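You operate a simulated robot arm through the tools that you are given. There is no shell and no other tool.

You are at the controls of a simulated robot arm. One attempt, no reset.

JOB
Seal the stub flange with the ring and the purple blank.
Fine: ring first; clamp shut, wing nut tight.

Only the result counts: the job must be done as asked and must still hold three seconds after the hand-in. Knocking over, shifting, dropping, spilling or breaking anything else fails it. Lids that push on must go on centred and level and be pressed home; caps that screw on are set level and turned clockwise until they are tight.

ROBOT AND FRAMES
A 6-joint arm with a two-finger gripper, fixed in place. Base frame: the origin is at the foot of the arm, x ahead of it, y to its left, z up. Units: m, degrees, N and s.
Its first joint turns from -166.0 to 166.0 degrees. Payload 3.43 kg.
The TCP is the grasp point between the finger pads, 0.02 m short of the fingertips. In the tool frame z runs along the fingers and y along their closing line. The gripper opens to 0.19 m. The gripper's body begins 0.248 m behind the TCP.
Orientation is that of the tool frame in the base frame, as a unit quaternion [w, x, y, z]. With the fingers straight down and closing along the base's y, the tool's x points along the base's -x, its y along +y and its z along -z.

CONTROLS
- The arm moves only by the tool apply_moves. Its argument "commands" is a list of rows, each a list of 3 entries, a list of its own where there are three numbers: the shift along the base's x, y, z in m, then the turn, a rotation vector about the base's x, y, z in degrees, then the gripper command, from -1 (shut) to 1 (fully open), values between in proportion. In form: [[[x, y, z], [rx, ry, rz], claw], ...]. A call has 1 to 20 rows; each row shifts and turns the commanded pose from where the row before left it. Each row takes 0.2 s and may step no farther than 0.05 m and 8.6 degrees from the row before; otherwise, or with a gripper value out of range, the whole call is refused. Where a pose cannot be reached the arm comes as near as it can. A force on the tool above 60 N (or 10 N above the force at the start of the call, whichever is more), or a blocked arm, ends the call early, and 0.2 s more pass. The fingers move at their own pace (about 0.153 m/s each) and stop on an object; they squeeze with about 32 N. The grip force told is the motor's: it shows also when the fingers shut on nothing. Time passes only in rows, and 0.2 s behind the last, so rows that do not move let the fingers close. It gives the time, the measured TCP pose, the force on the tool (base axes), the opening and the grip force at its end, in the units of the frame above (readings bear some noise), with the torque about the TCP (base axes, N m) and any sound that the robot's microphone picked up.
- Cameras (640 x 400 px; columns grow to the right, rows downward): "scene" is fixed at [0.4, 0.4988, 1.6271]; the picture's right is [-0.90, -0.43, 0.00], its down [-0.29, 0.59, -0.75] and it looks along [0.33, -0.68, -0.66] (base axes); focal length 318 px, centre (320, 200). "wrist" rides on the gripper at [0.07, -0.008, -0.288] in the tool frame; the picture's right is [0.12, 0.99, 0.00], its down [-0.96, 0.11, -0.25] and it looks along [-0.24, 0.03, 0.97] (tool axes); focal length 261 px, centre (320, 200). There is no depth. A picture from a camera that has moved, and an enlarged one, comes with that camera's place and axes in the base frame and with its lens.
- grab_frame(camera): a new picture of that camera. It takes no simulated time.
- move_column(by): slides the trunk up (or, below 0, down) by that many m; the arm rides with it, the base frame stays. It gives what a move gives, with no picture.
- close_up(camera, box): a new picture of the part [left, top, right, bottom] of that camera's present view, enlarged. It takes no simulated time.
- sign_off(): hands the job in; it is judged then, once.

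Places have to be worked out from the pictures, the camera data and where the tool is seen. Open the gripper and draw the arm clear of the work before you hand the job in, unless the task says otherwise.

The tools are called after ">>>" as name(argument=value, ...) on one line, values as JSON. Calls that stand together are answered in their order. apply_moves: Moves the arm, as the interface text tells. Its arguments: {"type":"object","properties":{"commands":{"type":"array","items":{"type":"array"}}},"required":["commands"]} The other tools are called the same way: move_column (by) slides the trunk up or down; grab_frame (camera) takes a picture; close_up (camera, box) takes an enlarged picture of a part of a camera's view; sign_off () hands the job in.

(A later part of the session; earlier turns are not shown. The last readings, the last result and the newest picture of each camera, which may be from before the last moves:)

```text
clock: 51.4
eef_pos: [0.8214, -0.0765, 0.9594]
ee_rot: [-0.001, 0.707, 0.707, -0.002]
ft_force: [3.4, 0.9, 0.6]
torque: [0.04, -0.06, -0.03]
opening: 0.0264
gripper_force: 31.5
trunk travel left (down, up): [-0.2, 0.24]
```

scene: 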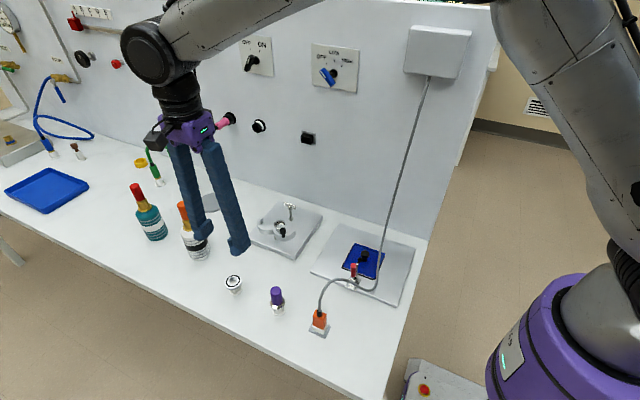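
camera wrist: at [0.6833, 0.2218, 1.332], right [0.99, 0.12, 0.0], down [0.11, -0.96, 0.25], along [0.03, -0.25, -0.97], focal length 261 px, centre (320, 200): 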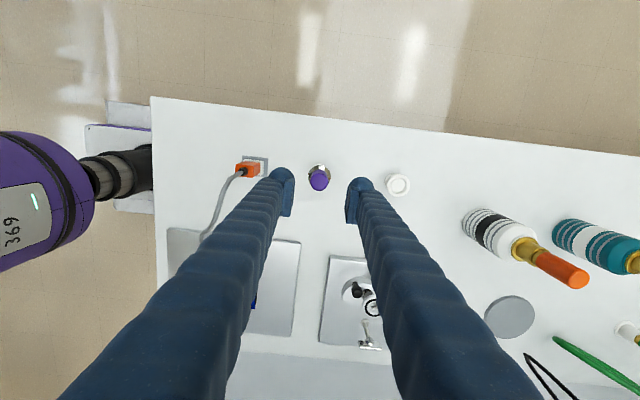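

Forces are nearly gone. One more small relief in +x, then open the grip and look at the blank on its own.

>>> apply_moves(commands=[[[0.0003, 0, 0], [0, 0, 0], -1], [[0, 0, 0], [0, 0, 0], -1], [[0, 0, 0], [0, 0, 0], -0.65], [[0, 0, 0], [0, 0, 0], -0.6], [[0, 0, 0], [0, 0, 0], -0.6]])

>>> close_up(camera="scene", box=[264, 210, 296, 230])

>>> close_up(camera="wrist", box=[256, 140, 384, 220])

```text
clock: 52.6
eef_pos: [0.8237, -0.0764, 0.9613]
ee_rot: [-0.001, 0.707, 0.707, 0.0]
ft_force: [0.2, 0.2, -0.2]
torque: [0.0, -0.02, 0.0]
opening: 0.038
gripper_force: 0.0
trunk travel left (down, up): [-0.2, 0.24]
```

```text
16.00 times, centred on (280, 220) of scene
camera zoom: at [0.4, 0.4988, 1.6271], right [-0.9, -0.43, 0.0], down [-0.29, 0.59, -0.75], along [0.33, -0.68, -0.66], focal length 5088 px, centre (960, -120)
```

zoom: 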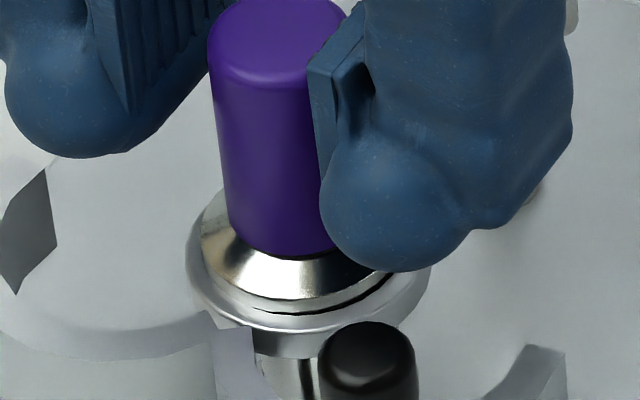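

```text
5.00 times, centred on (320, 180) of wrist
camera zoom: at [0.8149, -0.0062, 1.2469], right [0.99, 0.12, 0.0], down [0.12, -0.96, 0.25], along [0.03, -0.25, -0.97], focal length 1303 px, centre (320, 300)
```

zoom: 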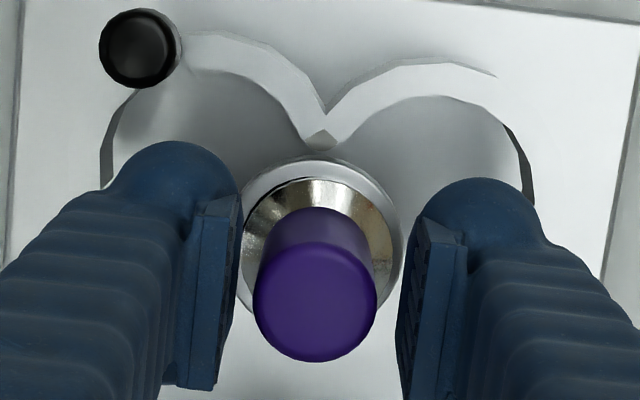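

The blank stands on its own. I raise the gripper clear and inspect the stack from above and from the scene camera.

>>> apply_moves(commands=[[[0, 0, 0.01], [0, 0, 0], -0.5], [[0, 0, 0.04], [0, 0, 0], -0.3], [[0, 0, 0.045], [0, 0, 0], -0.1], [[0, 0, 0], [0, 0, 0], 0], [[0, 0, 0], [0, 0, 0], 0]])

>>> close_up(camera="wrist", box=[256, 130, 384, 210])

>>> close_up(camera="scene", box=[264, 210, 296, 230])

```text
clock: 53.8
eef_pos: [0.8262, -0.0755, 1.0569]
ee_rot: [-0.001, 0.707, 0.707, -0.001]
ft_force: [-0.8, 0.8, 0.0]
torque: [-0.02, -0.03, 0.01]
opening: 0.095
gripper_force: 0.2
trunk travel left (down, up): [-0.2, 0.24]
```

```text
5.00 times, centred on (320, 170) of wrist
camera zoom: at [0.8172, -0.005, 1.343], right [0.99, 0.12, 0.0], down [0.11, -0.96, 0.25], along [0.03, -0.25, -0.97], focal length 1303 px, centre (320, 350)
```

zoom: 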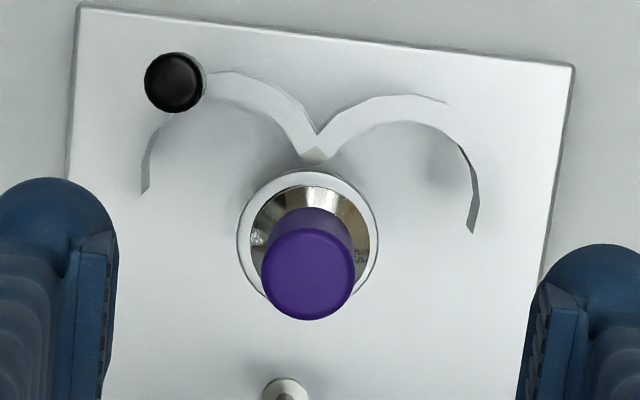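

```text
16.00 times, centred on (280, 220) of scene
camera zoom: at [0.4, 0.4988, 1.6271], right [-0.9, -0.43, 0.0], down [-0.29, 0.59, -0.75], along [0.33, -0.68, -0.66], focal length 5088 px, centre (960, -120)
```

zoom: 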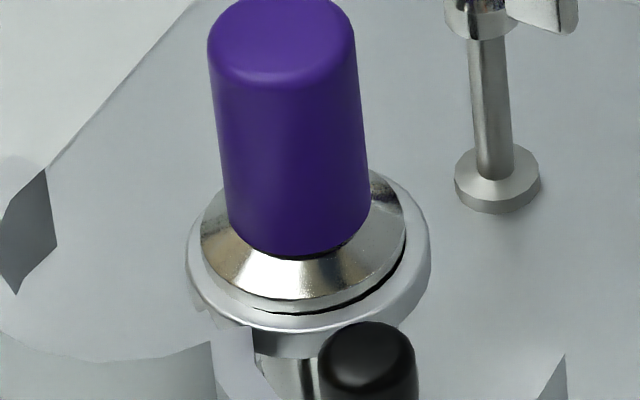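

I zoom in further to judge whether the blank is concentric and level on the ring.

>>> close_up(camera="wrist", box=[296, 158, 344, 188])

>>> close_up(camera="scene", box=[272, 216, 294, 230])

```text
13.33 times, centred on (320, 173) of wrist
camera zoom: at [0.8172, -0.005, 1.343], right [0.99, 0.12, 0.0], down [0.11, -0.96, 0.25], along [0.03, -0.25, -0.97], focal length 3475 px, centre (320, 560)
```

zoom: 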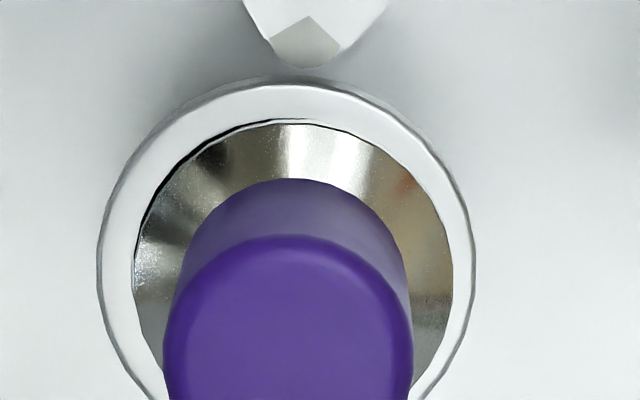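

```text
16.00 times, centred on (283, 223) of scene
camera zoom: at [0.4, 0.4988, 1.6271], right [-0.9, -0.43, 0.0], down [-0.29, 0.59, -0.75], along [0.33, -0.68, -0.66], focal length 5088 px, centre (912, -168)
```

zoom: 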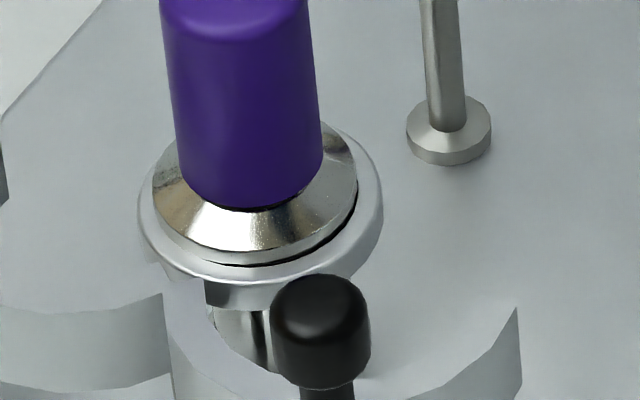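

Fitting the outlines, the blank is upright and concentric with the ring within about 0.9 mm, with no visible gap beyond the O-ring line. Next the clamp: knob at (0.777, −0.028, top 0.954), hinge at (0.821, −0.0465). I close the fingers and position to the +y side of the knob for pushing it along its arc.

>>> apply_moves(commands=[[[-0.0137, 0.022, 0], [0, 0, 0], -0.3], [[-0.0137, 0.022, 0], [0, 0, 0], -0.6], [[-0.0137, 0.022, 0], [0, 0, 0], -1], [[-0.0137, 0.022, 0], [0, 0, 0], -1], [[0, 0, -0.04], [0, 0, 0], -1], [[0, 0, 0], [0, 0, 0], -1], [[0, 0, 0], [0, 0, 0], -1]])

>>> grab_frame(camera="wrist")

>>> close_up(camera="wrist", box=[240, 130, 400, 230])

>>> close_up(camera="scene", box=[246, 190, 326, 240])

```text
clock: 55.4
eef_pos: [0.7689, 0.0119, 1.0145]
ee_rot: [0.0, 0.707, 0.707, -0.001]
ft_force: [1.1, 0.0, 0.0]
torque: [0.02, -0.01, -0.01]
opening: 0.0
gripper_force: 32.0
trunk travel left (down, up): [-0.2, 0.24]
```

```text
taken
camera wrist: at [0.7604, 0.083, 1.3011], right [0.99, 0.12, 0.0], down [0.12, -0.96, 0.25], along [0.03, -0.25, -0.97], focal length 261 px, centre (320, 200)
```

wrist: 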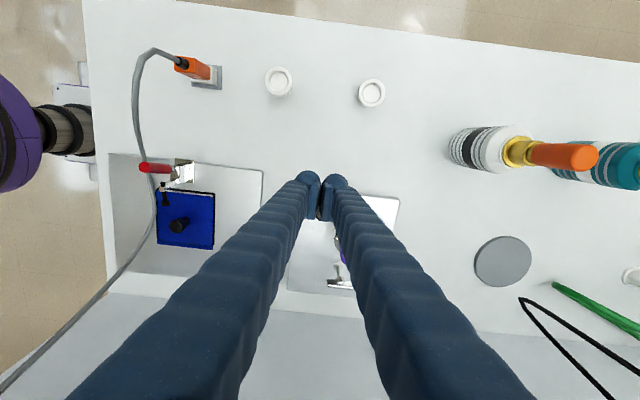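

```text
4.00 times, centred on (320, 180) of wrist
camera zoom: at [0.7604, 0.083, 1.3011], right [0.99, 0.12, 0.0], down [0.12, -0.96, 0.25], along [0.03, -0.25, -0.97], focal length 1043 px, centre (320, 280)
```

zoom: 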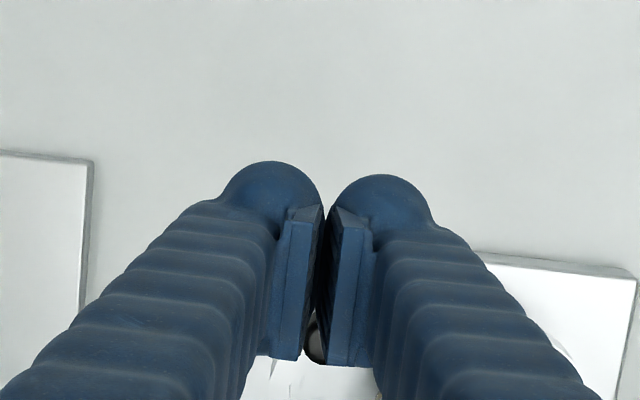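

```text
8.00 times, centred on (286, 215) of scene
camera zoom: at [0.4, 0.4988, 1.6271], right [-0.9, -0.43, 0.0], down [-0.29, 0.59, -0.75], along [0.33, -0.68, -0.66], focal length 2544 px, centre (592, 80)
```

zoom: 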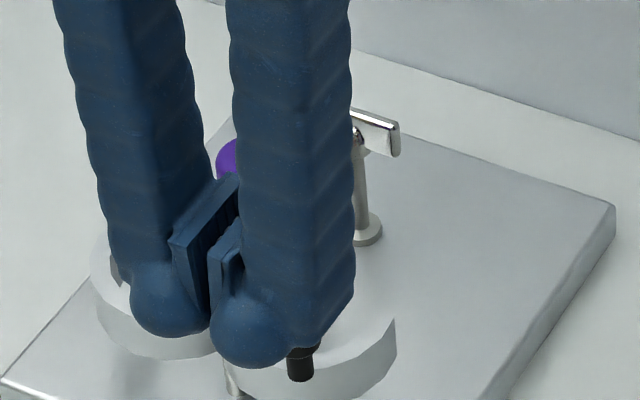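

Pushing from this side would hide the knob from both cameras. I go up, rotate the tool back by +90° (closing along y, camera on the −x side), and will straddle the knob loosely with the fingers instead.

>>> apply_moves(commands=[[[0, 0, 0.04], [0, 0, 0], -0.7], [[0, 0, 0], [0, 0, 8.2], -0.7], [[0, 0, 0], [0, 0, 8.2], -0.7], [[0, 0, 0], [0, 0, 8.2], -0.7], [[0, 0, 0], [0, 0, 8.2], -0.7], [[0, 0, 0], [0, 0, 8.2], -0.7], [[0, 0, 0], [0, 0, 8.2], -0.7], [[0, 0, 0], [0, 0, 8.2], -0.7], [[0, 0, 0], [0, 0, 8.2], -0.7], [[0, 0, 0], [0, 0, 8.2], -0.7], [[0, 0, 0], [0, 0, 8.2], -0.7], [[0, 0, 0], [0, 0, 8.0], -0.7], [[0.002, -0.02, 0], [0, 0, 0], -0.7], [[0.002, -0.02, 0], [0, 0, 0], -0.7], [[0, 0, 0], [0, 0, 0], -0.7], [[0, 0, 0], [0, 0, 0], -0.7]])

>>> grab_frame(camera="wrist")

>>> close_up(camera="wrist", box=[240, 130, 400, 230])

```text
clock: 58.8
eef_pos: [0.7725, -0.0283, 1.0566]
ee_rot: [-0.001, 0.0, 1.0, 0.0]
ft_force: [-0.2, 0.1, -0.6]
torque: [-0.06, 0.02, -0.01]
opening: 0.0286
gripper_force: 0.1
trunk travel left (down, up): [-0.2, 0.24]
```

```text
taken
camera wrist: at [0.7027, -0.0361, 1.3427], right [-0.12, 0.99, 0.0], down [0.96, 0.12, 0.25], along [0.24, 0.03, -0.97], focal length 261 px, centre (320, 200)
```

wrist: 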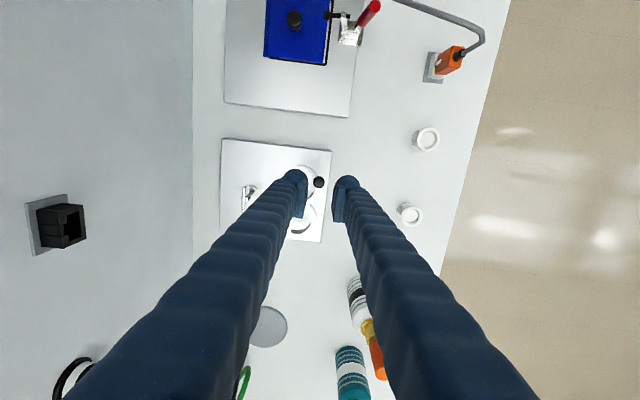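

```text
4.00 times, centred on (320, 180) of wrist
camera zoom: at [0.7027, -0.0361, 1.3427], right [-0.12, 0.99, 0.0], down [0.96, 0.12, 0.25], along [0.24, 0.03, -0.97], focal length 1043 px, centre (320, 280)
```

zoom: 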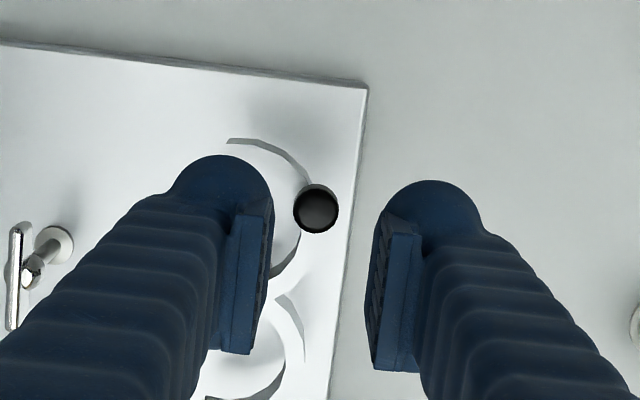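

The knob is at about (0.7745, −0.029). I shift slightly and descend so the fingers straddle it (tips at ≈0.926, just above the shell tops).

>>> apply_moves(commands=[[[-0.0025, -0.0009, 0], [0, 0, 0], -0.7], [[0, 0, -0.045], [0, 0, 0], -0.7], [[0, 0, -0.04], [0, 0, 0], -0.7], [[0, 0, -0.0245], [0, 0, 0], -0.7], [[0, 0, 0], [0, 0, 0], -0.7]])

>>> close_up(camera="wrist", box=[240, 130, 400, 230])

>>> close_up(camera="scene", box=[246, 195, 326, 245])

```text
clock: 60.0
eef_pos: [0.7702, -0.0278, 0.9458]
ee_rot: [-0.002, 0.0, 1.0, 0.0]
ft_force: [-1.1, 0.6, 0.0]
torque: [0.01, 0.03, 0.02]
opening: 0.0286
gripper_force: 0.1
trunk travel left (down, up): [-0.2, 0.24]
```

```text
4.00 times, centred on (320, 180) of wrist
camera zoom: at [0.7005, -0.0367, 1.2326], right [-0.12, 0.99, 0.0], down [0.96, 0.11, 0.25], along [0.24, 0.03, -0.97], focal length 1043 px, centre (320, 280)
```

zoom: 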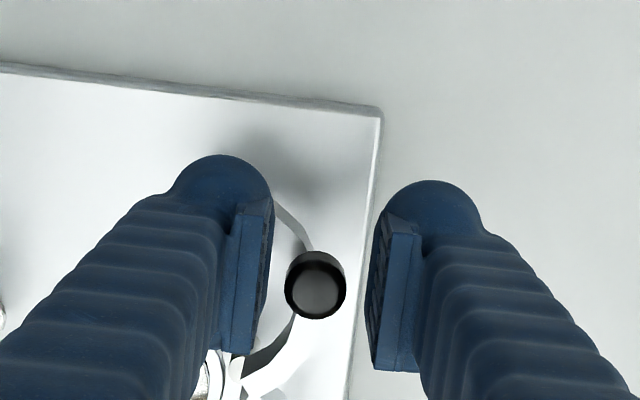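

```text
8.00 times, centred on (286, 220) of scene
camera zoom: at [0.4, 0.4988, 1.6271], right [-0.9, -0.43, 0.0], down [-0.29, 0.59, -0.75], along [0.33, -0.68, -0.66], focal length 2544 px, centre (592, 40)
```

zoom: 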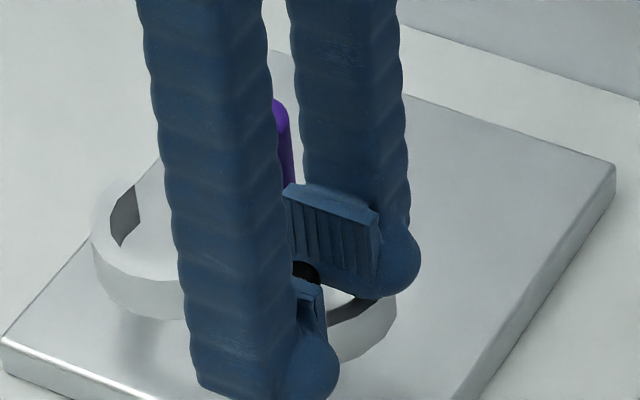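

The knob sits between the pads. I now push toward −y along the arc, first part, and watch the force.

>>> apply_moves(commands=[[[0, -0.007, 0], [0, 0, 0], -0.7], [[-0.001, -0.006, 0], [0, 0, 0], -0.7], [[-0.001, -0.006, 0], [0, 0, 0], -0.7], [[0, 0, 0], [0, 0, 0], -0.7]])

>>> close_up(camera="wrist", box=[220, 140, 380, 240])

>>> close_up(camera="scene", box=[246, 195, 326, 245])

```text
clock: 61.0
eef_pos: [0.7672, -0.0482, 0.9477]
ee_rot: [-0.001, 0.0, 1.0, 0.0]
ft_force: [-0.3, 0.2, -0.5]
torque: [-0.01, -0.01, 0.01]
opening: 0.0287
gripper_force: 0.4
trunk travel left (down, up): [-0.2, 0.24]
```

```text
4.00 times, centred on (300, 190) of wrist
camera zoom: at [0.6985, -0.0564, 1.2333], right [-0.12, 0.99, 0.0], down [0.96, 0.11, 0.25], along [0.24, 0.03, -0.97], focal length 1043 px, centre (400, 240)
```

zoom: 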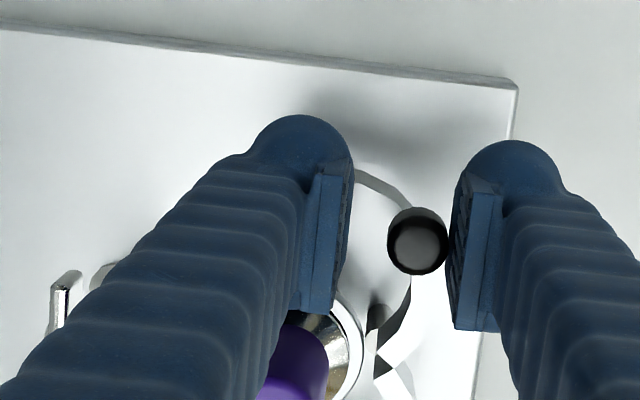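

```text
8.00 times, centred on (286, 220) of scene
camera zoom: at [0.4, 0.4988, 1.6271], right [-0.9, -0.43, 0.0], down [-0.29, 0.59, -0.75], along [0.33, -0.68, -0.66], focal length 2544 px, centre (592, 40)
```

zoom: 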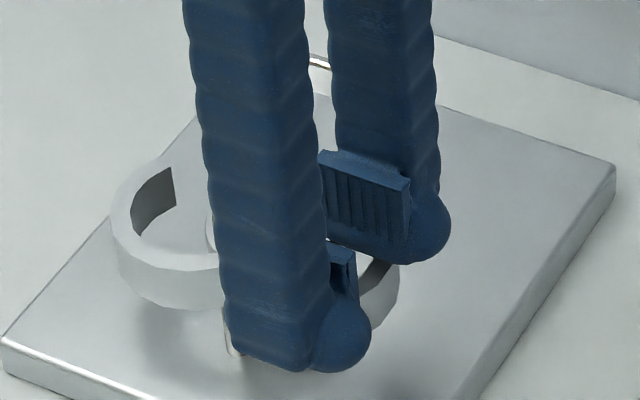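

The clamp closes with little force and the other half-shell follows (they are coupled). I continue along the arc.

>>> apply_moves(commands=[[[0, -0.007, 0], [0, 0, 0], -0.7], [[0.001, -0.007, 0], [0, 0, 0], -0.7], [[0.002, -0.006, 0], [0, 0, 0], -0.7], [[0, 0, 0], [0, 0, 0], -0.7]])

>>> close_up(camera="wrist", box=[220, 140, 380, 240])

>>> close_up(camera="scene", box=[246, 195, 326, 245])

```text
clock: 62.0
eef_pos: [0.771, -0.0685, 0.9459]
ee_rot: [0.0, 0.0, 1.0, 0.0]
ft_force: [-0.5, 0.4, 0.6]
torque: [0.04, 0.03, 0.0]
opening: 0.0284
gripper_force: 0.3
trunk travel left (down, up): [-0.2, 0.24]
```

```text
4.00 times, centred on (300, 190) of wrist
camera zoom: at [0.7012, -0.0767, 1.2331], right [-0.12, 0.99, 0.0], down [0.96, 0.11, 0.25], along [0.25, 0.03, -0.97], focal length 1043 px, centre (400, 240)
```

zoom: 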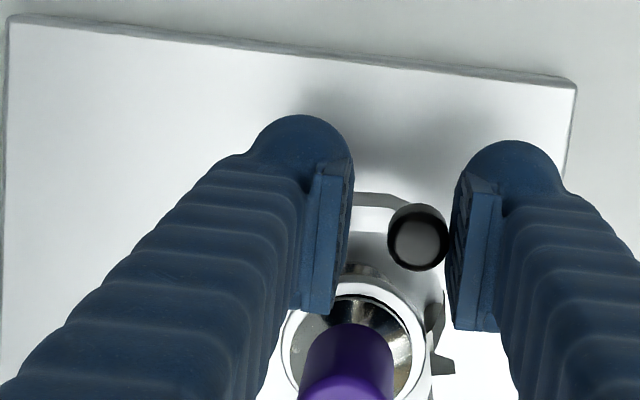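

```text
8.00 times, centred on (286, 220) of scene
camera zoom: at [0.4, 0.4988, 1.6271], right [-0.9, -0.43, 0.0], down [-0.29, 0.59, -0.75], along [0.33, -0.68, -0.66], focal length 2544 px, centre (592, 40)
```

zoom: 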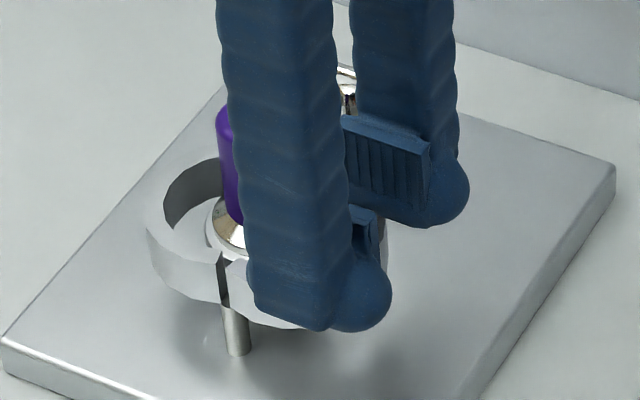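

Both halves are closing around the stack. I keep following the arc, now with more +x.

>>> apply_moves(commands=[[[0.003, -0.006, 0], [0, 0, 0], -0.7], [[0.004, -0.005, 0], [0, 0, 0], -0.7], [[0, 0, 0], [0, 0, 0], -0.7]])

>>> close_up(camera="wrist", box=[220, 140, 380, 240])

>>> close_up(camera="scene", box=[246, 195, 326, 245])

```text
clock: 62.8
eef_pos: [0.7783, -0.0791, 0.9457]
ee_rot: [-0.001, 0.0, 1.0, 0.0]
ft_force: [-0.3, 0.3, -0.6]
torque: [0.01, -0.02, 0.0]
opening: 0.0289
gripper_force: 0.5
trunk travel left (down, up): [-0.2, 0.24]
```

```text
4.00 times, centred on (300, 190) of wrist
camera zoom: at [0.7081, -0.0874, 1.2329], right [-0.12, 0.99, 0.0], down [0.96, 0.11, 0.25], along [0.24, 0.03, -0.97], focal length 1043 px, centre (400, 240)
```

zoom: 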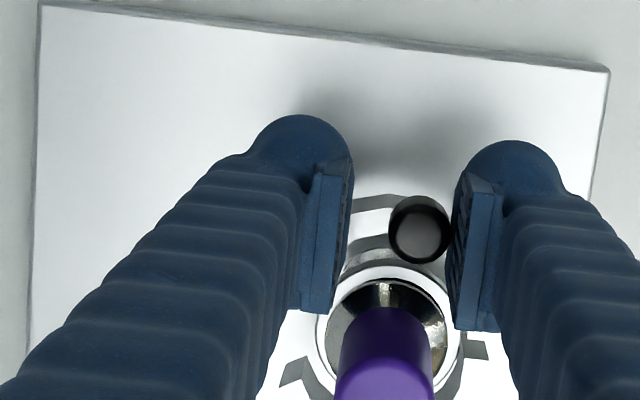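

```text
8.00 times, centred on (286, 220) of scene
camera zoom: at [0.4, 0.4988, 1.6271], right [-0.9, -0.43, 0.0], down [-0.29, 0.59, -0.75], along [0.33, -0.68, -0.66], focal length 2544 px, centre (592, 40)
```

zoom: 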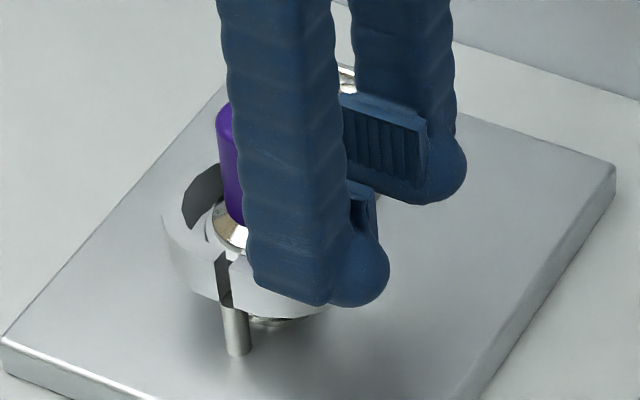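

Nearly shut. I continue straight −y in small steps, watching for the end stop.

>>> apply_moves(commands=[[[0, -0.004, 0], [0, 0, 0], -0.7], [[0, -0.002, 0], [0, 0, 0], -0.7], [[0, 0, 0], [0, 0, 0], -0.7]])

>>> close_up(camera="wrist", box=[220, 140, 380, 240])

>>> close_up(camera="scene", box=[246, 195, 326, 245])

```text
clock: 63.6
eef_pos: [0.778, -0.0854, 0.9471]
ee_rot: [0.0, 0.0, 1.0, 0.0]
ft_force: [0.1, 0.3, 0.0]
torque: [0.04, -0.01, 0.0]
opening: 0.0288
gripper_force: 0.3
trunk travel left (down, up): [-0.2, 0.24]
```

```text
4.00 times, centred on (300, 190) of wrist
camera zoom: at [0.7083, -0.0935, 1.2334], right [-0.12, 0.99, 0.0], down [0.96, 0.11, 0.25], along [0.24, 0.03, -0.97], focal length 1043 px, centre (400, 240)
```

zoom: 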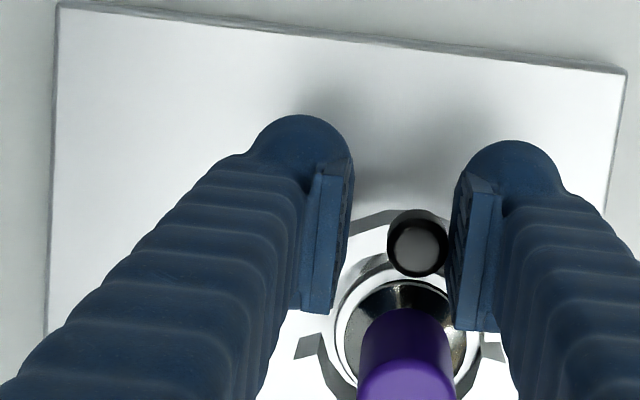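

```text
8.00 times, centred on (286, 220) of scene
camera zoom: at [0.4, 0.4988, 1.6271], right [-0.9, -0.43, 0.0], down [-0.29, 0.59, -0.75], along [0.33, -0.68, -0.66], focal length 2544 px, centre (592, 40)
```

zoom: 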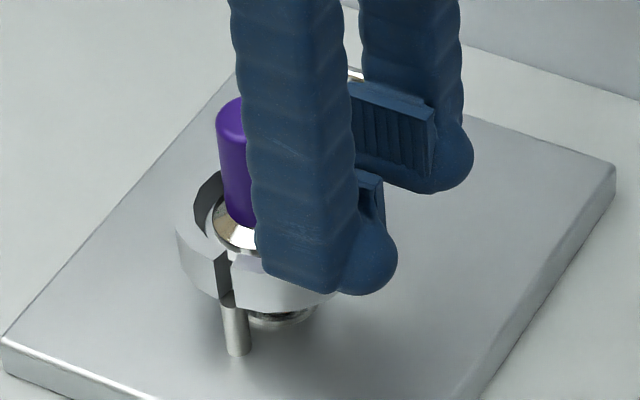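

Still free-moving; I continue the last part of the arc with small steps.

>>> apply_moves(commands=[[[0.001, -0.004, 0], [0, 0, 0], -0.7], [[0.001, -0.002, 0], [0, 0, 0], -0.7], [[0, 0, 0], [0, 0, 0], -0.7]])

>>> close_up(camera="wrist", box=[220, 140, 380, 240])

>>> close_up(camera="scene", box=[246, 195, 326, 245])

```text
clock: 64.4
eef_pos: [0.7793, -0.0917, 0.9458]
ee_rot: [-0.001, 0.0, 1.0, -0.001]
ft_force: [-0.5, 3.6, -0.7]
torque: [0.01, 0.01, 0.08]
opening: 0.031
gripper_force: 1.8
trunk travel left (down, up): [-0.2, 0.24]
```

```text
4.00 times, centred on (300, 190) of wrist
camera zoom: at [0.7099, -0.0991, 1.2332], right [-0.12, 0.99, 0.0], down [0.96, 0.11, 0.25], along [0.24, 0.03, -0.97], focal length 1043 px, centre (400, 240)
```

zoom: 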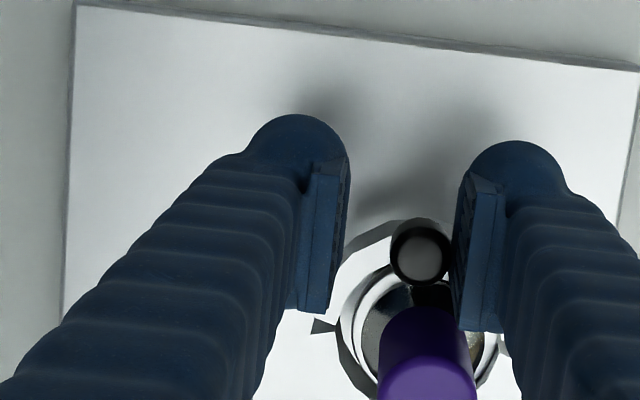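

```text
8.00 times, centred on (286, 220) of scene
camera zoom: at [0.4, 0.4988, 1.6271], right [-0.9, -0.43, 0.0], down [-0.29, 0.59, -0.75], along [0.33, -0.68, -0.66], focal length 2544 px, centre (592, 40)
```

zoom: 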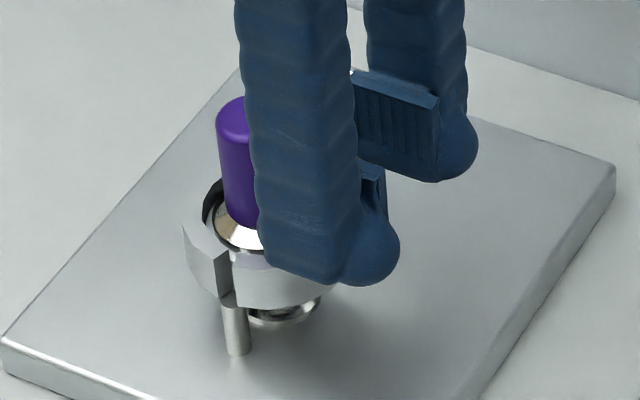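

Resistance appears: the soft finger servo yields (opening 31 mm) at 3.6 N. I tighten the finger command gradually so the +y finger presses the knob home, and look for the stop.

>>> apply_moves(commands=[[[0, 0, 0], [0, 0, 0], -0.75], [[0, 0, 0], [0, 0, 0], -0.8], [[0, 0, 0], [0, 0, 0], -0.8]])

>>> close_up(camera="wrist", box=[240, 150, 368, 230])

>>> close_up(camera="scene", box=[246, 195, 326, 245])

```text
clock: 65.2
eef_pos: [0.7799, -0.0896, 0.9467]
ee_rot: [-0.001, 0.0, 1.0, 0.001]
ft_force: [-2.7, 16.2, -2.7]
torque: [0.08, 0.07, 0.12]
opening: 0.0283
gripper_force: 8.4
trunk travel left (down, up): [-0.2, 0.24]
```

```text
5.00 times, centred on (304, 190) of wrist
camera zoom: at [0.71, -0.0981, 1.2332], right [-0.12, 0.99, 0.0], down [0.96, 0.12, 0.25], along [0.24, 0.03, -0.97], focal length 1303 px, centre (400, 250)
```

zoom: 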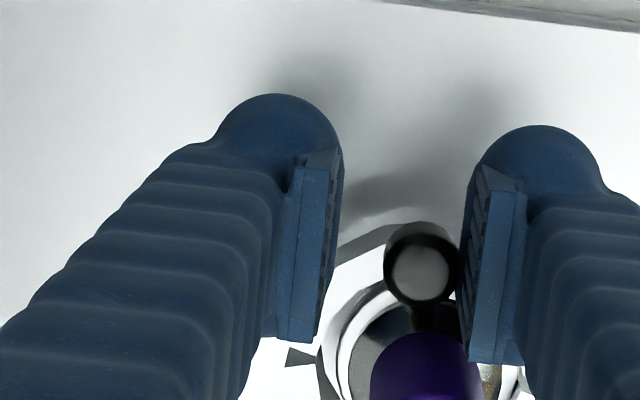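

```text
8.00 times, centred on (286, 220) of scene
camera zoom: at [0.4, 0.4988, 1.6271], right [-0.9, -0.43, 0.0], down [-0.29, 0.59, -0.75], along [0.33, -0.68, -0.66], focal length 2544 px, centre (592, 40)
```

zoom: 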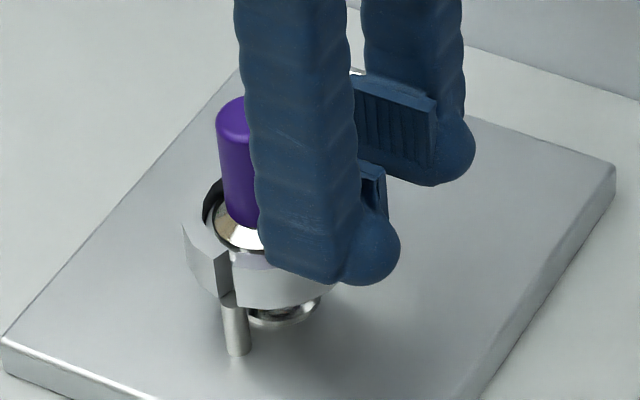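

The knob resists at 16 N without moving further — a stop. I back off, raise, and inspect the clamp from above.

>>> apply_moves(commands=[[[0, 0, 0], [0, 0, 0], -0.7], [[-0.001, 0.003, 0], [0, 0, 0], -0.65], [[-0.002, 0, 0.015], [0, 0, 0], -0.65], [[0, 0, 0.045], [0, 0, 0], -0.6], [[0, 0, 0.04], [0, 0, 0], -0.3], [[0, 0, 0], [0, 0, 0], 0], [[0, 0, 0], [0, 0, 0], 0]])

>>> grab_frame(camera="wrist")

>>> close_up(camera="wrist", box=[262, 160, 358, 220])

>>> close_up(camera="scene", box=[256, 205, 304, 235])

```text
clock: 66.8
eef_pos: [0.7797, -0.0892, 1.0496]
ee_rot: [-0.001, 0.001, 1.0, 0.0]
ft_force: [0.1, 0.5, -0.4]
torque: [0.01, 0.0, 0.0]
opening: 0.0949
gripper_force: 0.0
trunk travel left (down, up): [-0.2, 0.24]
```

```text
taken
camera wrist: at [0.7079, -0.0973, 1.3351], right [-0.12, 0.99, 0.0], down [0.96, 0.11, 0.25], along [0.24, 0.03, -0.97], focal length 261 px, centre (320, 200)
```

wrist: 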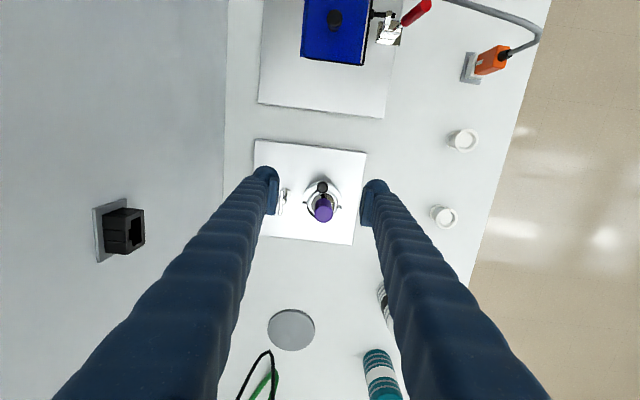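

```text
6.67 times, centred on (310, 190) of wrist
camera zoom: at [0.7079, -0.0973, 1.3351], right [-0.12, 0.99, 0.0], down [0.96, 0.11, 0.25], along [0.24, 0.03, -0.97], focal length 1738 px, centre (387, 267)
```

zoom: 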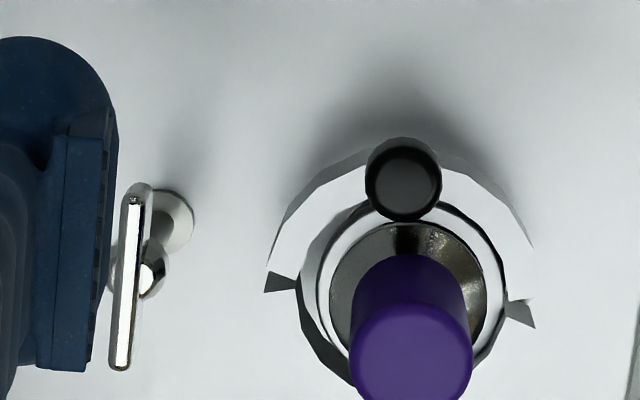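

```text
13.33 times, centred on (280, 220) of scene
camera zoom: at [0.4, 0.4988, 1.6271], right [-0.9, -0.43, 0.0], down [-0.29, 0.59, -0.75], along [0.33, -0.68, -0.66], focal length 4240 px, centre (853, -67)
```

zoom: 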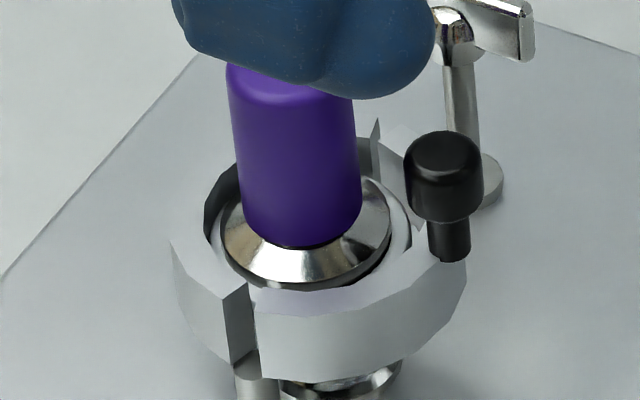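

The clamp half-shell ends now line up parallel with the plate's y axis at x ≈ 0.818 and wrap evenly around the ring: the clamp is shut and stays there. Next the wing nut: bar along x at about (0.8187, −0.1455), top z ≈ 0.936. I move above it with ~30 mm opening.

>>> apply_moves(commands=[[[0.0205, -0.028, 0], [0, 0, 0], -0.4], [[0.0205, -0.028, 0], [0, 0, 0], -0.68], [[0, 0, 0], [0, 0, 0], -0.68], [[0, 0, -0.02], [0, 0, 0], -0.68], [[0, 0, 0], [0, 0, 0], -0.68], [[0, 0, 0], [0, 0, 0], -0.68]])

>>> grab_frame(camera="wrist")

>>> close_up(camera="wrist", box=[272, 150, 368, 210])

>>> close_up(camera="scene", box=[246, 180, 326, 230])

```text
clock: 68.2
eef_pos: [0.8172, -0.1445, 1.0275]
ee_rot: [-0.001, 0.0, 1.0, -0.001]
ft_force: [0.8, 1.2, -0.6]
torque: [-0.03, -0.04, 0.02]
opening: 0.0307
gripper_force: 0.1
trunk travel left (down, up): [-0.2, 0.24]
```

```text
taken
camera wrist: at [0.7475, -0.1529, 1.3139], right [-0.12, 0.99, 0.0], down [0.96, 0.11, 0.25], along [0.24, 0.03, -0.97], focal length 261 px, centre (320, 200)
```

wrist: 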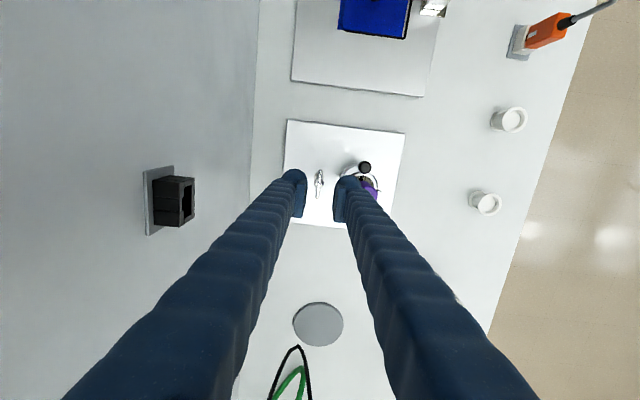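

```text
6.67 times, centred on (320, 180) of wrist
camera zoom: at [0.7475, -0.1529, 1.3139], right [-0.12, 0.99, 0.0], down [0.96, 0.11, 0.25], along [0.24, 0.03, -0.97], focal length 1738 px, centre (320, 333)
```

zoom: 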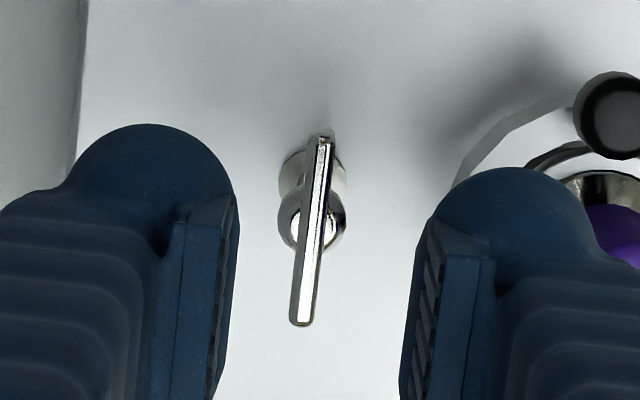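

```text
8.00 times, centred on (286, 205) of scene
camera zoom: at [0.4, 0.4988, 1.6271], right [-0.9, -0.43, 0.0], down [-0.29, 0.59, -0.75], along [0.33, -0.68, -0.66], focal length 2544 px, centre (592, 160)
```

zoom: 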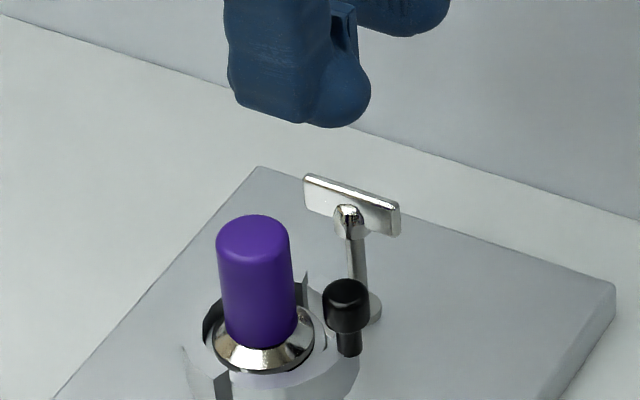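

The nut axis works out at (0.819, −0.1463), bar top z ≈ 0.94. I correct the position and descend so the pads straddle the bar (tips staying above the clamp shells).

>>> apply_moves(commands=[[[0.0018, -0.0014, 0], [0, 0, 0], -0.68], [[0, 0, -0.04], [0, 0, 0], -0.68], [[0, 0, -0.03], [0, 0, 0], -0.68], [[0, 0, -0.015], [0, 0, 0], -0.68], [[0, 0, 0], [0, 0, 0], -0.68], [[0, 0, 0], [0, 0, 0], -0.68]])

>>> close_up(camera="wrist", box=[256, 150, 384, 230])

>>> close_up(camera="scene", box=[246, 185, 326, 235])

```text
clock: 69.6
eef_pos: [0.8198, -0.1461, 0.9419]
ee_rot: [0.0, 0.0, 1.0, 0.0]
ft_force: [0.0, -0.1, 0.3]
torque: [0.0, -0.02, 0.01]
opening: 0.0305
gripper_force: 0.0
trunk travel left (down, up): [-0.2, 0.24]
```

```text
5.00 times, centred on (320, 190) of wrist
camera zoom: at [0.7501, -0.1541, 1.2282], right [-0.12, 0.99, 0.0], down [0.96, 0.11, 0.25], along [0.24, 0.03, -0.97], focal length 1303 px, centre (320, 250)
```

zoom: 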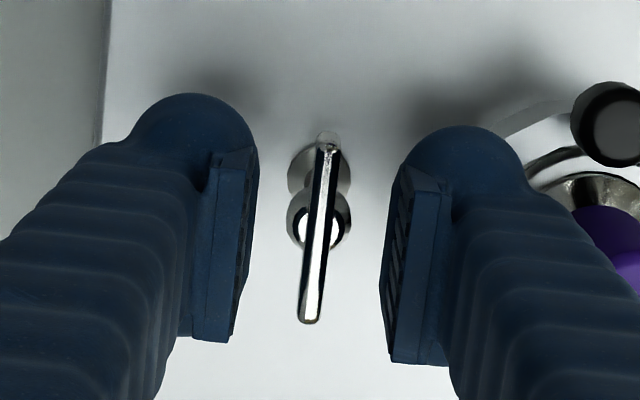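

```text
8.00 times, centred on (286, 210) of scene
camera zoom: at [0.4, 0.4988, 1.6271], right [-0.9, -0.43, 0.0], down [-0.29, 0.59, -0.75], along [0.33, -0.68, -0.66], focal length 2544 px, centre (592, 120)
```

zoom: 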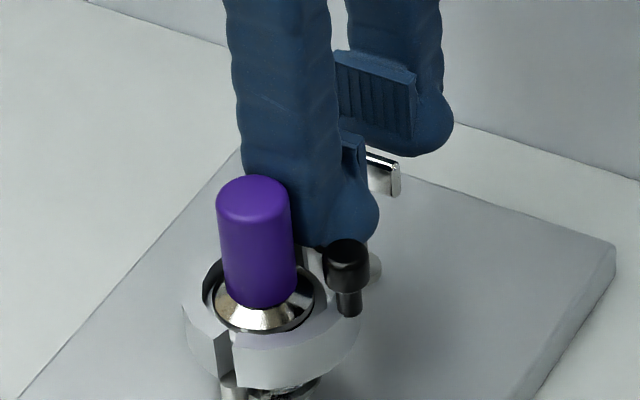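

The bar lies nicely between the pads. I correct by (−1.3, −0.6) mm and close on it.

>>> apply_moves(commands=[[[-0.0013, -0.0006, 0], [0, 0, 0], -0.68], [[0, 0, 0], [0, 0, 0], -0.85], [[0, 0, 0], [0, 0, 0], -1], [[0, 0, 0], [0, 0, 0], -1], [[0, 0, 0], [0, 0, 0], -1]])

>>> close_up(camera="wrist", box=[256, 150, 384, 230])

```text
clock: 70.8
eef_pos: [0.8188, -0.1462, 0.9408]
ee_rot: [-0.001, 0.0, 1.0, 0.0]
ft_force: [0.1, 4.2, -1.1]
torque: [0.01, 0.01, 0.04]
opening: 0.0058
gripper_force: 39.3
trunk travel left (down, up): [-0.2, 0.24]
```

```text
5.00 times, centred on (320, 190) of wrist
camera zoom: at [0.7491, -0.1545, 1.2278], right [-0.12, 0.99, 0.0], down [0.96, 0.11, 0.25], along [0.24, 0.03, -0.97], focal length 1303 px, centre (320, 250)
```

zoom: 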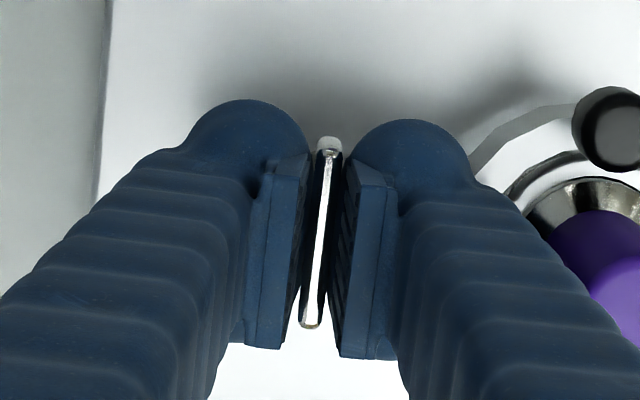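

The bar is gripped (5.8 mm thick). I start turning clockwise (negative about z) in small steps and watch forces and torque.

>>> apply_moves(commands=[[[0, 0.0003, 0], [0, 0, -5], -1], [[0, 0, 0], [0, 0, -8], -1], [[0, 0, 0], [0, 0, -8], -1], [[0, 0, 0], [0, 0, 0], -1]])

>>> close_up(camera="wrist", box=[256, 150, 384, 230])

>>> close_up(camera="scene", box=[246, 185, 326, 235])

```text
clock: 71.8
eef_pos: [0.8195, -0.1456, 0.9425]
ee_rot: [-0.001, 0.183, 0.983, 0.0]
ft_force: [1.8, 6.7, -4.1]
torque: [0.05, -0.11, -0.02]
opening: 0.006
gripper_force: 39.7
trunk travel left (down, up): [-0.2, 0.24]
```

```text
5.00 times, centred on (320, 190) of wrist
camera zoom: at [0.7509, -0.1282, 1.2278], right [0.25, 0.97, 0.0], down [0.94, -0.24, 0.25], along [0.24, -0.06, -0.97], focal length 1303 px, centre (320, 250)
```

zoom: 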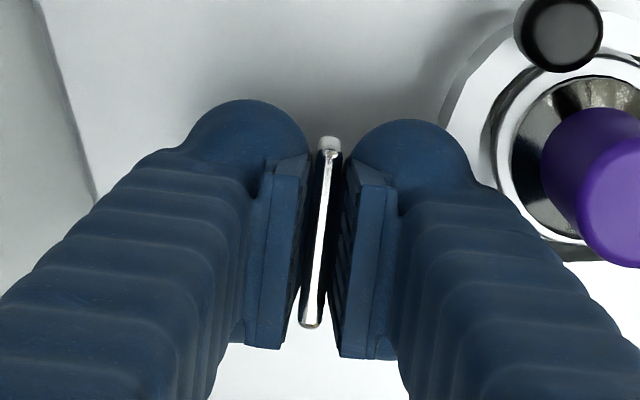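

```text
8.00 times, centred on (286, 210) of scene
camera zoom: at [0.4, 0.4988, 1.6271], right [-0.9, -0.43, 0.0], down [-0.29, 0.59, -0.75], along [0.33, -0.68, -0.66], focal length 2544 px, centre (592, 120)
```

zoom: 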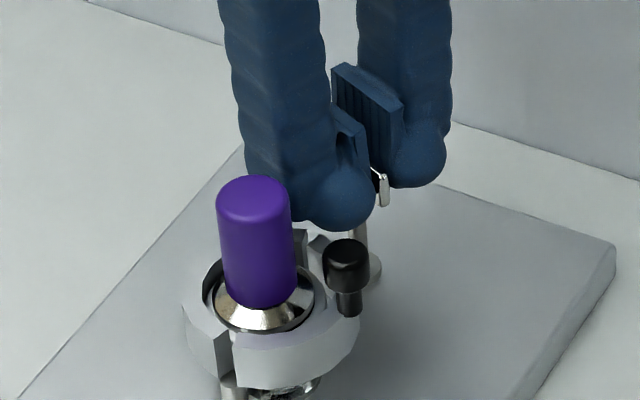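

The nut turns freely. Small side load (+y) and slight downward pull; I compensate and keep turning.

>>> apply_moves(commands=[[[0.0001, 0.0006, -0.0005], [0, 0, -8], -1], [[0, 0, 0], [0, 0, -8], -1], [[0, 0, 0], [0, 0, -8], -1], [[0, 0, 0], [0, 0, 0], -1]])

>>> apply_moves(commands=[[[0, 0, 0], [0, 0, -8], -1], [[0, 0, 0], [0, 0, -8], -1], [[0, 0, 0], [0, 0, -8], -1], [[0, 0, 0], [0, 0, 0], -1]])

```text
clock: 72.8
eef_pos: [0.8198, -0.1461, 0.9408]
ee_rot: [-0.001, 0.383, 0.924, 0.0]
ft_force: [0.2, 8.0, -1.6]
torque: [0.38, 0.34, -0.02]
opening: 0.006
gripper_force: 39.1
trunk travel left (down, up): [-0.2, 0.24]
```

```text
clock: 73.8
eef_pos: [0.8202, -0.1457, 0.9405]
ee_rot: [0.001, 0.568, 0.823, 0.0]
ft_force: [7.2, 4.3, 2.7]
torque: [0.04, -0.04, 0.0]
opening: 0.0061
gripper_force: 39.4
trunk travel left (down, up): [-0.2, 0.24]
```

Now at about 69° of turn, torque still near zero. I relieve the side load and carry on.

>>> apply_moves(commands=[[[0.0004, 0.0003, 0], [0, 0, -8], -1], [[0, 0, 0], [0, 0, -8], -1], [[0, 0, 0], [0, 0, -8], -1], [[0, 0, 0], [0, 0, 0], -1]])

>>> close_up(camera="wrist", box=[240, 140, 400, 240])

>>> close_up(camera="scene", box=[246, 185, 326, 235])

```text
clock: 74.8
eef_pos: [0.8204, -0.1457, 0.9407]
ee_rot: [0.001, 0.726, 0.687, 0.0]
ft_force: [12.6, -0.6, 7.4]
torque: [-0.35, -0.11, -0.03]
opening: 0.006
gripper_force: 38.9
trunk travel left (down, up): [-0.2, 0.24]
```

```text
4.00 times, centred on (320, 190) of wrist
camera zoom: at [0.8154, -0.0742, 1.2277], right [1.0, 0.06, 0.0], down [0.06, -0.97, 0.25], along [0.02, -0.25, -0.97], focal length 1043 px, centre (320, 240)
```

zoom: 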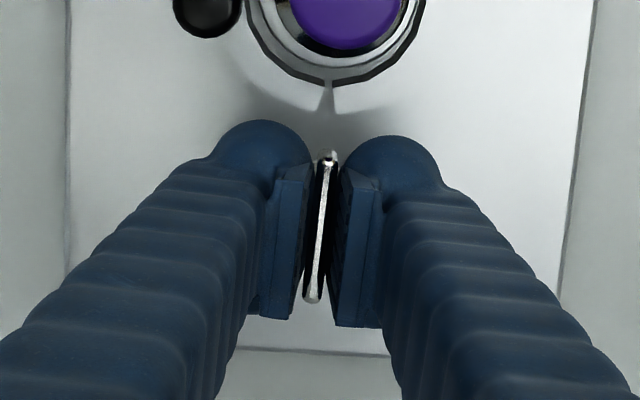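

```text
8.00 times, centred on (286, 210) of scene
camera zoom: at [0.4, 0.4988, 1.6271], right [-0.9, -0.43, 0.0], down [-0.29, 0.59, -0.75], along [0.33, -0.68, -0.66], focal length 2544 px, centre (592, 120)
```

zoom: 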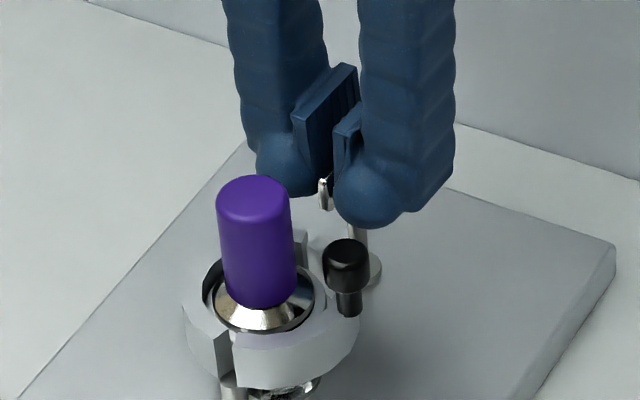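

At 93° of turn, clamp tips meet evenly in this view. I relieve the +x side load and continue turning.

>>> apply_moves(commands=[[[0.0008, 0, 0.0003], [0, 0, -4], -1], [[0, 0, 0], [0, 0, -8], -1], [[0, 0, 0], [0, 0, -8], -1], [[0, 0, 0], [0, 0, 0], -1]])

>>> apply_moves(commands=[[[0, 0, 0], [0, 0, -8], -1], [[0, 0, 0], [0, 0, -8], -1], [[0, 0, 0], [0, 0, 0], -1]])

```text
clock: 75.8
eef_pos: [0.8199, -0.1459, 0.942]
ee_rot: [0.0, 0.834, 0.551, 0.0]
ft_force: [16.0, 2.1, 2.8]
torque: [0.18, -0.2, -0.01]
opening: 0.0063
gripper_force: 39.1
trunk travel left (down, up): [-0.2, 0.24]
```

```text
clock: 76.6
eef_pos: [0.8193, -0.1445, 0.9407]
ee_rot: [0.0, 0.903, 0.429, 0.0]
ft_force: [17.9, -1.7, 7.8]
torque: [-0.04, -0.1, 0.01]
opening: 0.0058
gripper_force: 39.3
trunk travel left (down, up): [-0.2, 0.24]
```

Side force in x is growing (18 N): the nut axis lies about 1.5 mm further toward +x than where I gripped. I shift +1.5 mm in x to relieve it before going on.

>>> apply_moves(commands=[[[0.0008, -0.0002, 0], [0, 0, 0], -1], [[0.0007, -0.0002, 0.0003], [0, 0, 0], -1], [[0, 0, 0], [0, 0, 0], -1]])

>>> close_up(camera="wrist", box=[240, 140, 400, 240])

```text
clock: 77.4
eef_pos: [0.8211, -0.1465, 0.9413]
ee_rot: [0.0, 0.902, 0.431, -0.001]
ft_force: [6.4, 0.6, 1.9]
torque: [0.13, -0.17, -0.02]
opening: 0.0062
gripper_force: 39.3
trunk travel left (down, up): [-0.2, 0.24]
```

```text
4.00 times, centred on (320, 190) of wrist
camera zoom: at [0.8593, -0.0854, 1.2275], right [0.85, -0.53, 0.0], down [-0.52, -0.82, 0.25], along [-0.13, -0.21, -0.97], focal length 1043 px, centre (320, 240)
```

zoom: 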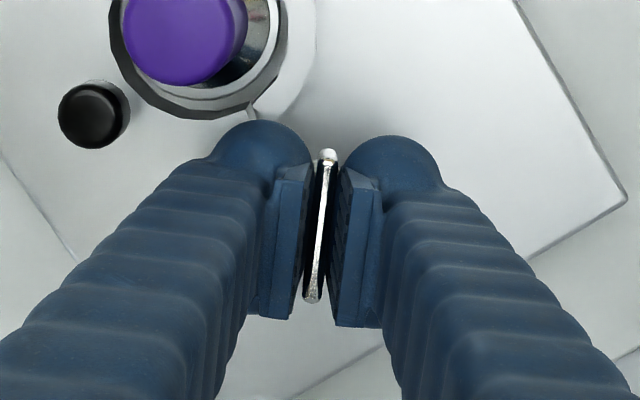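

Force fell to 6 N. I continue turning with a further small correction.

>>> apply_moves(commands=[[[0.0005, -0.0002, 0], [0, 0, -8], -1], [[0.0002, -0.0002, 0], [0, 0, -8], -1], [[0, -0.0002, 0], [0, 0, -8], -1], [[0, 0, 0], [0, 0, 0], -1]])

>>> apply_moves(commands=[[[0, -0.0001, 0], [0, 0, -8], -1], [[0, -0.0001, 0], [0, 0, -8], -1], [[0, 0, 0], [0, 0, 0], -1]])

```text
clock: 78.4
eef_pos: [0.8202, -0.146, 0.9416]
ee_rot: [-0.001, 0.973, 0.233, -0.001]
ft_force: [-4.1, 8.9, -2.5]
torque: [0.09, -0.03, -0.05]
opening: 0.0056
gripper_force: 39.0
trunk travel left (down, up): [-0.2, 0.24]
```

```text
clock: 79.2
eef_pos: [0.8195, -0.1465, 0.9412]
ee_rot: [-0.001, 0.995, 0.095, -0.001]
ft_force: [-9.9, 5.5, -6.1]
torque: [-0.03, 0.44, 0.01]
opening: 0.0061
gripper_force: 38.9
trunk travel left (down, up): [-0.2, 0.24]
```

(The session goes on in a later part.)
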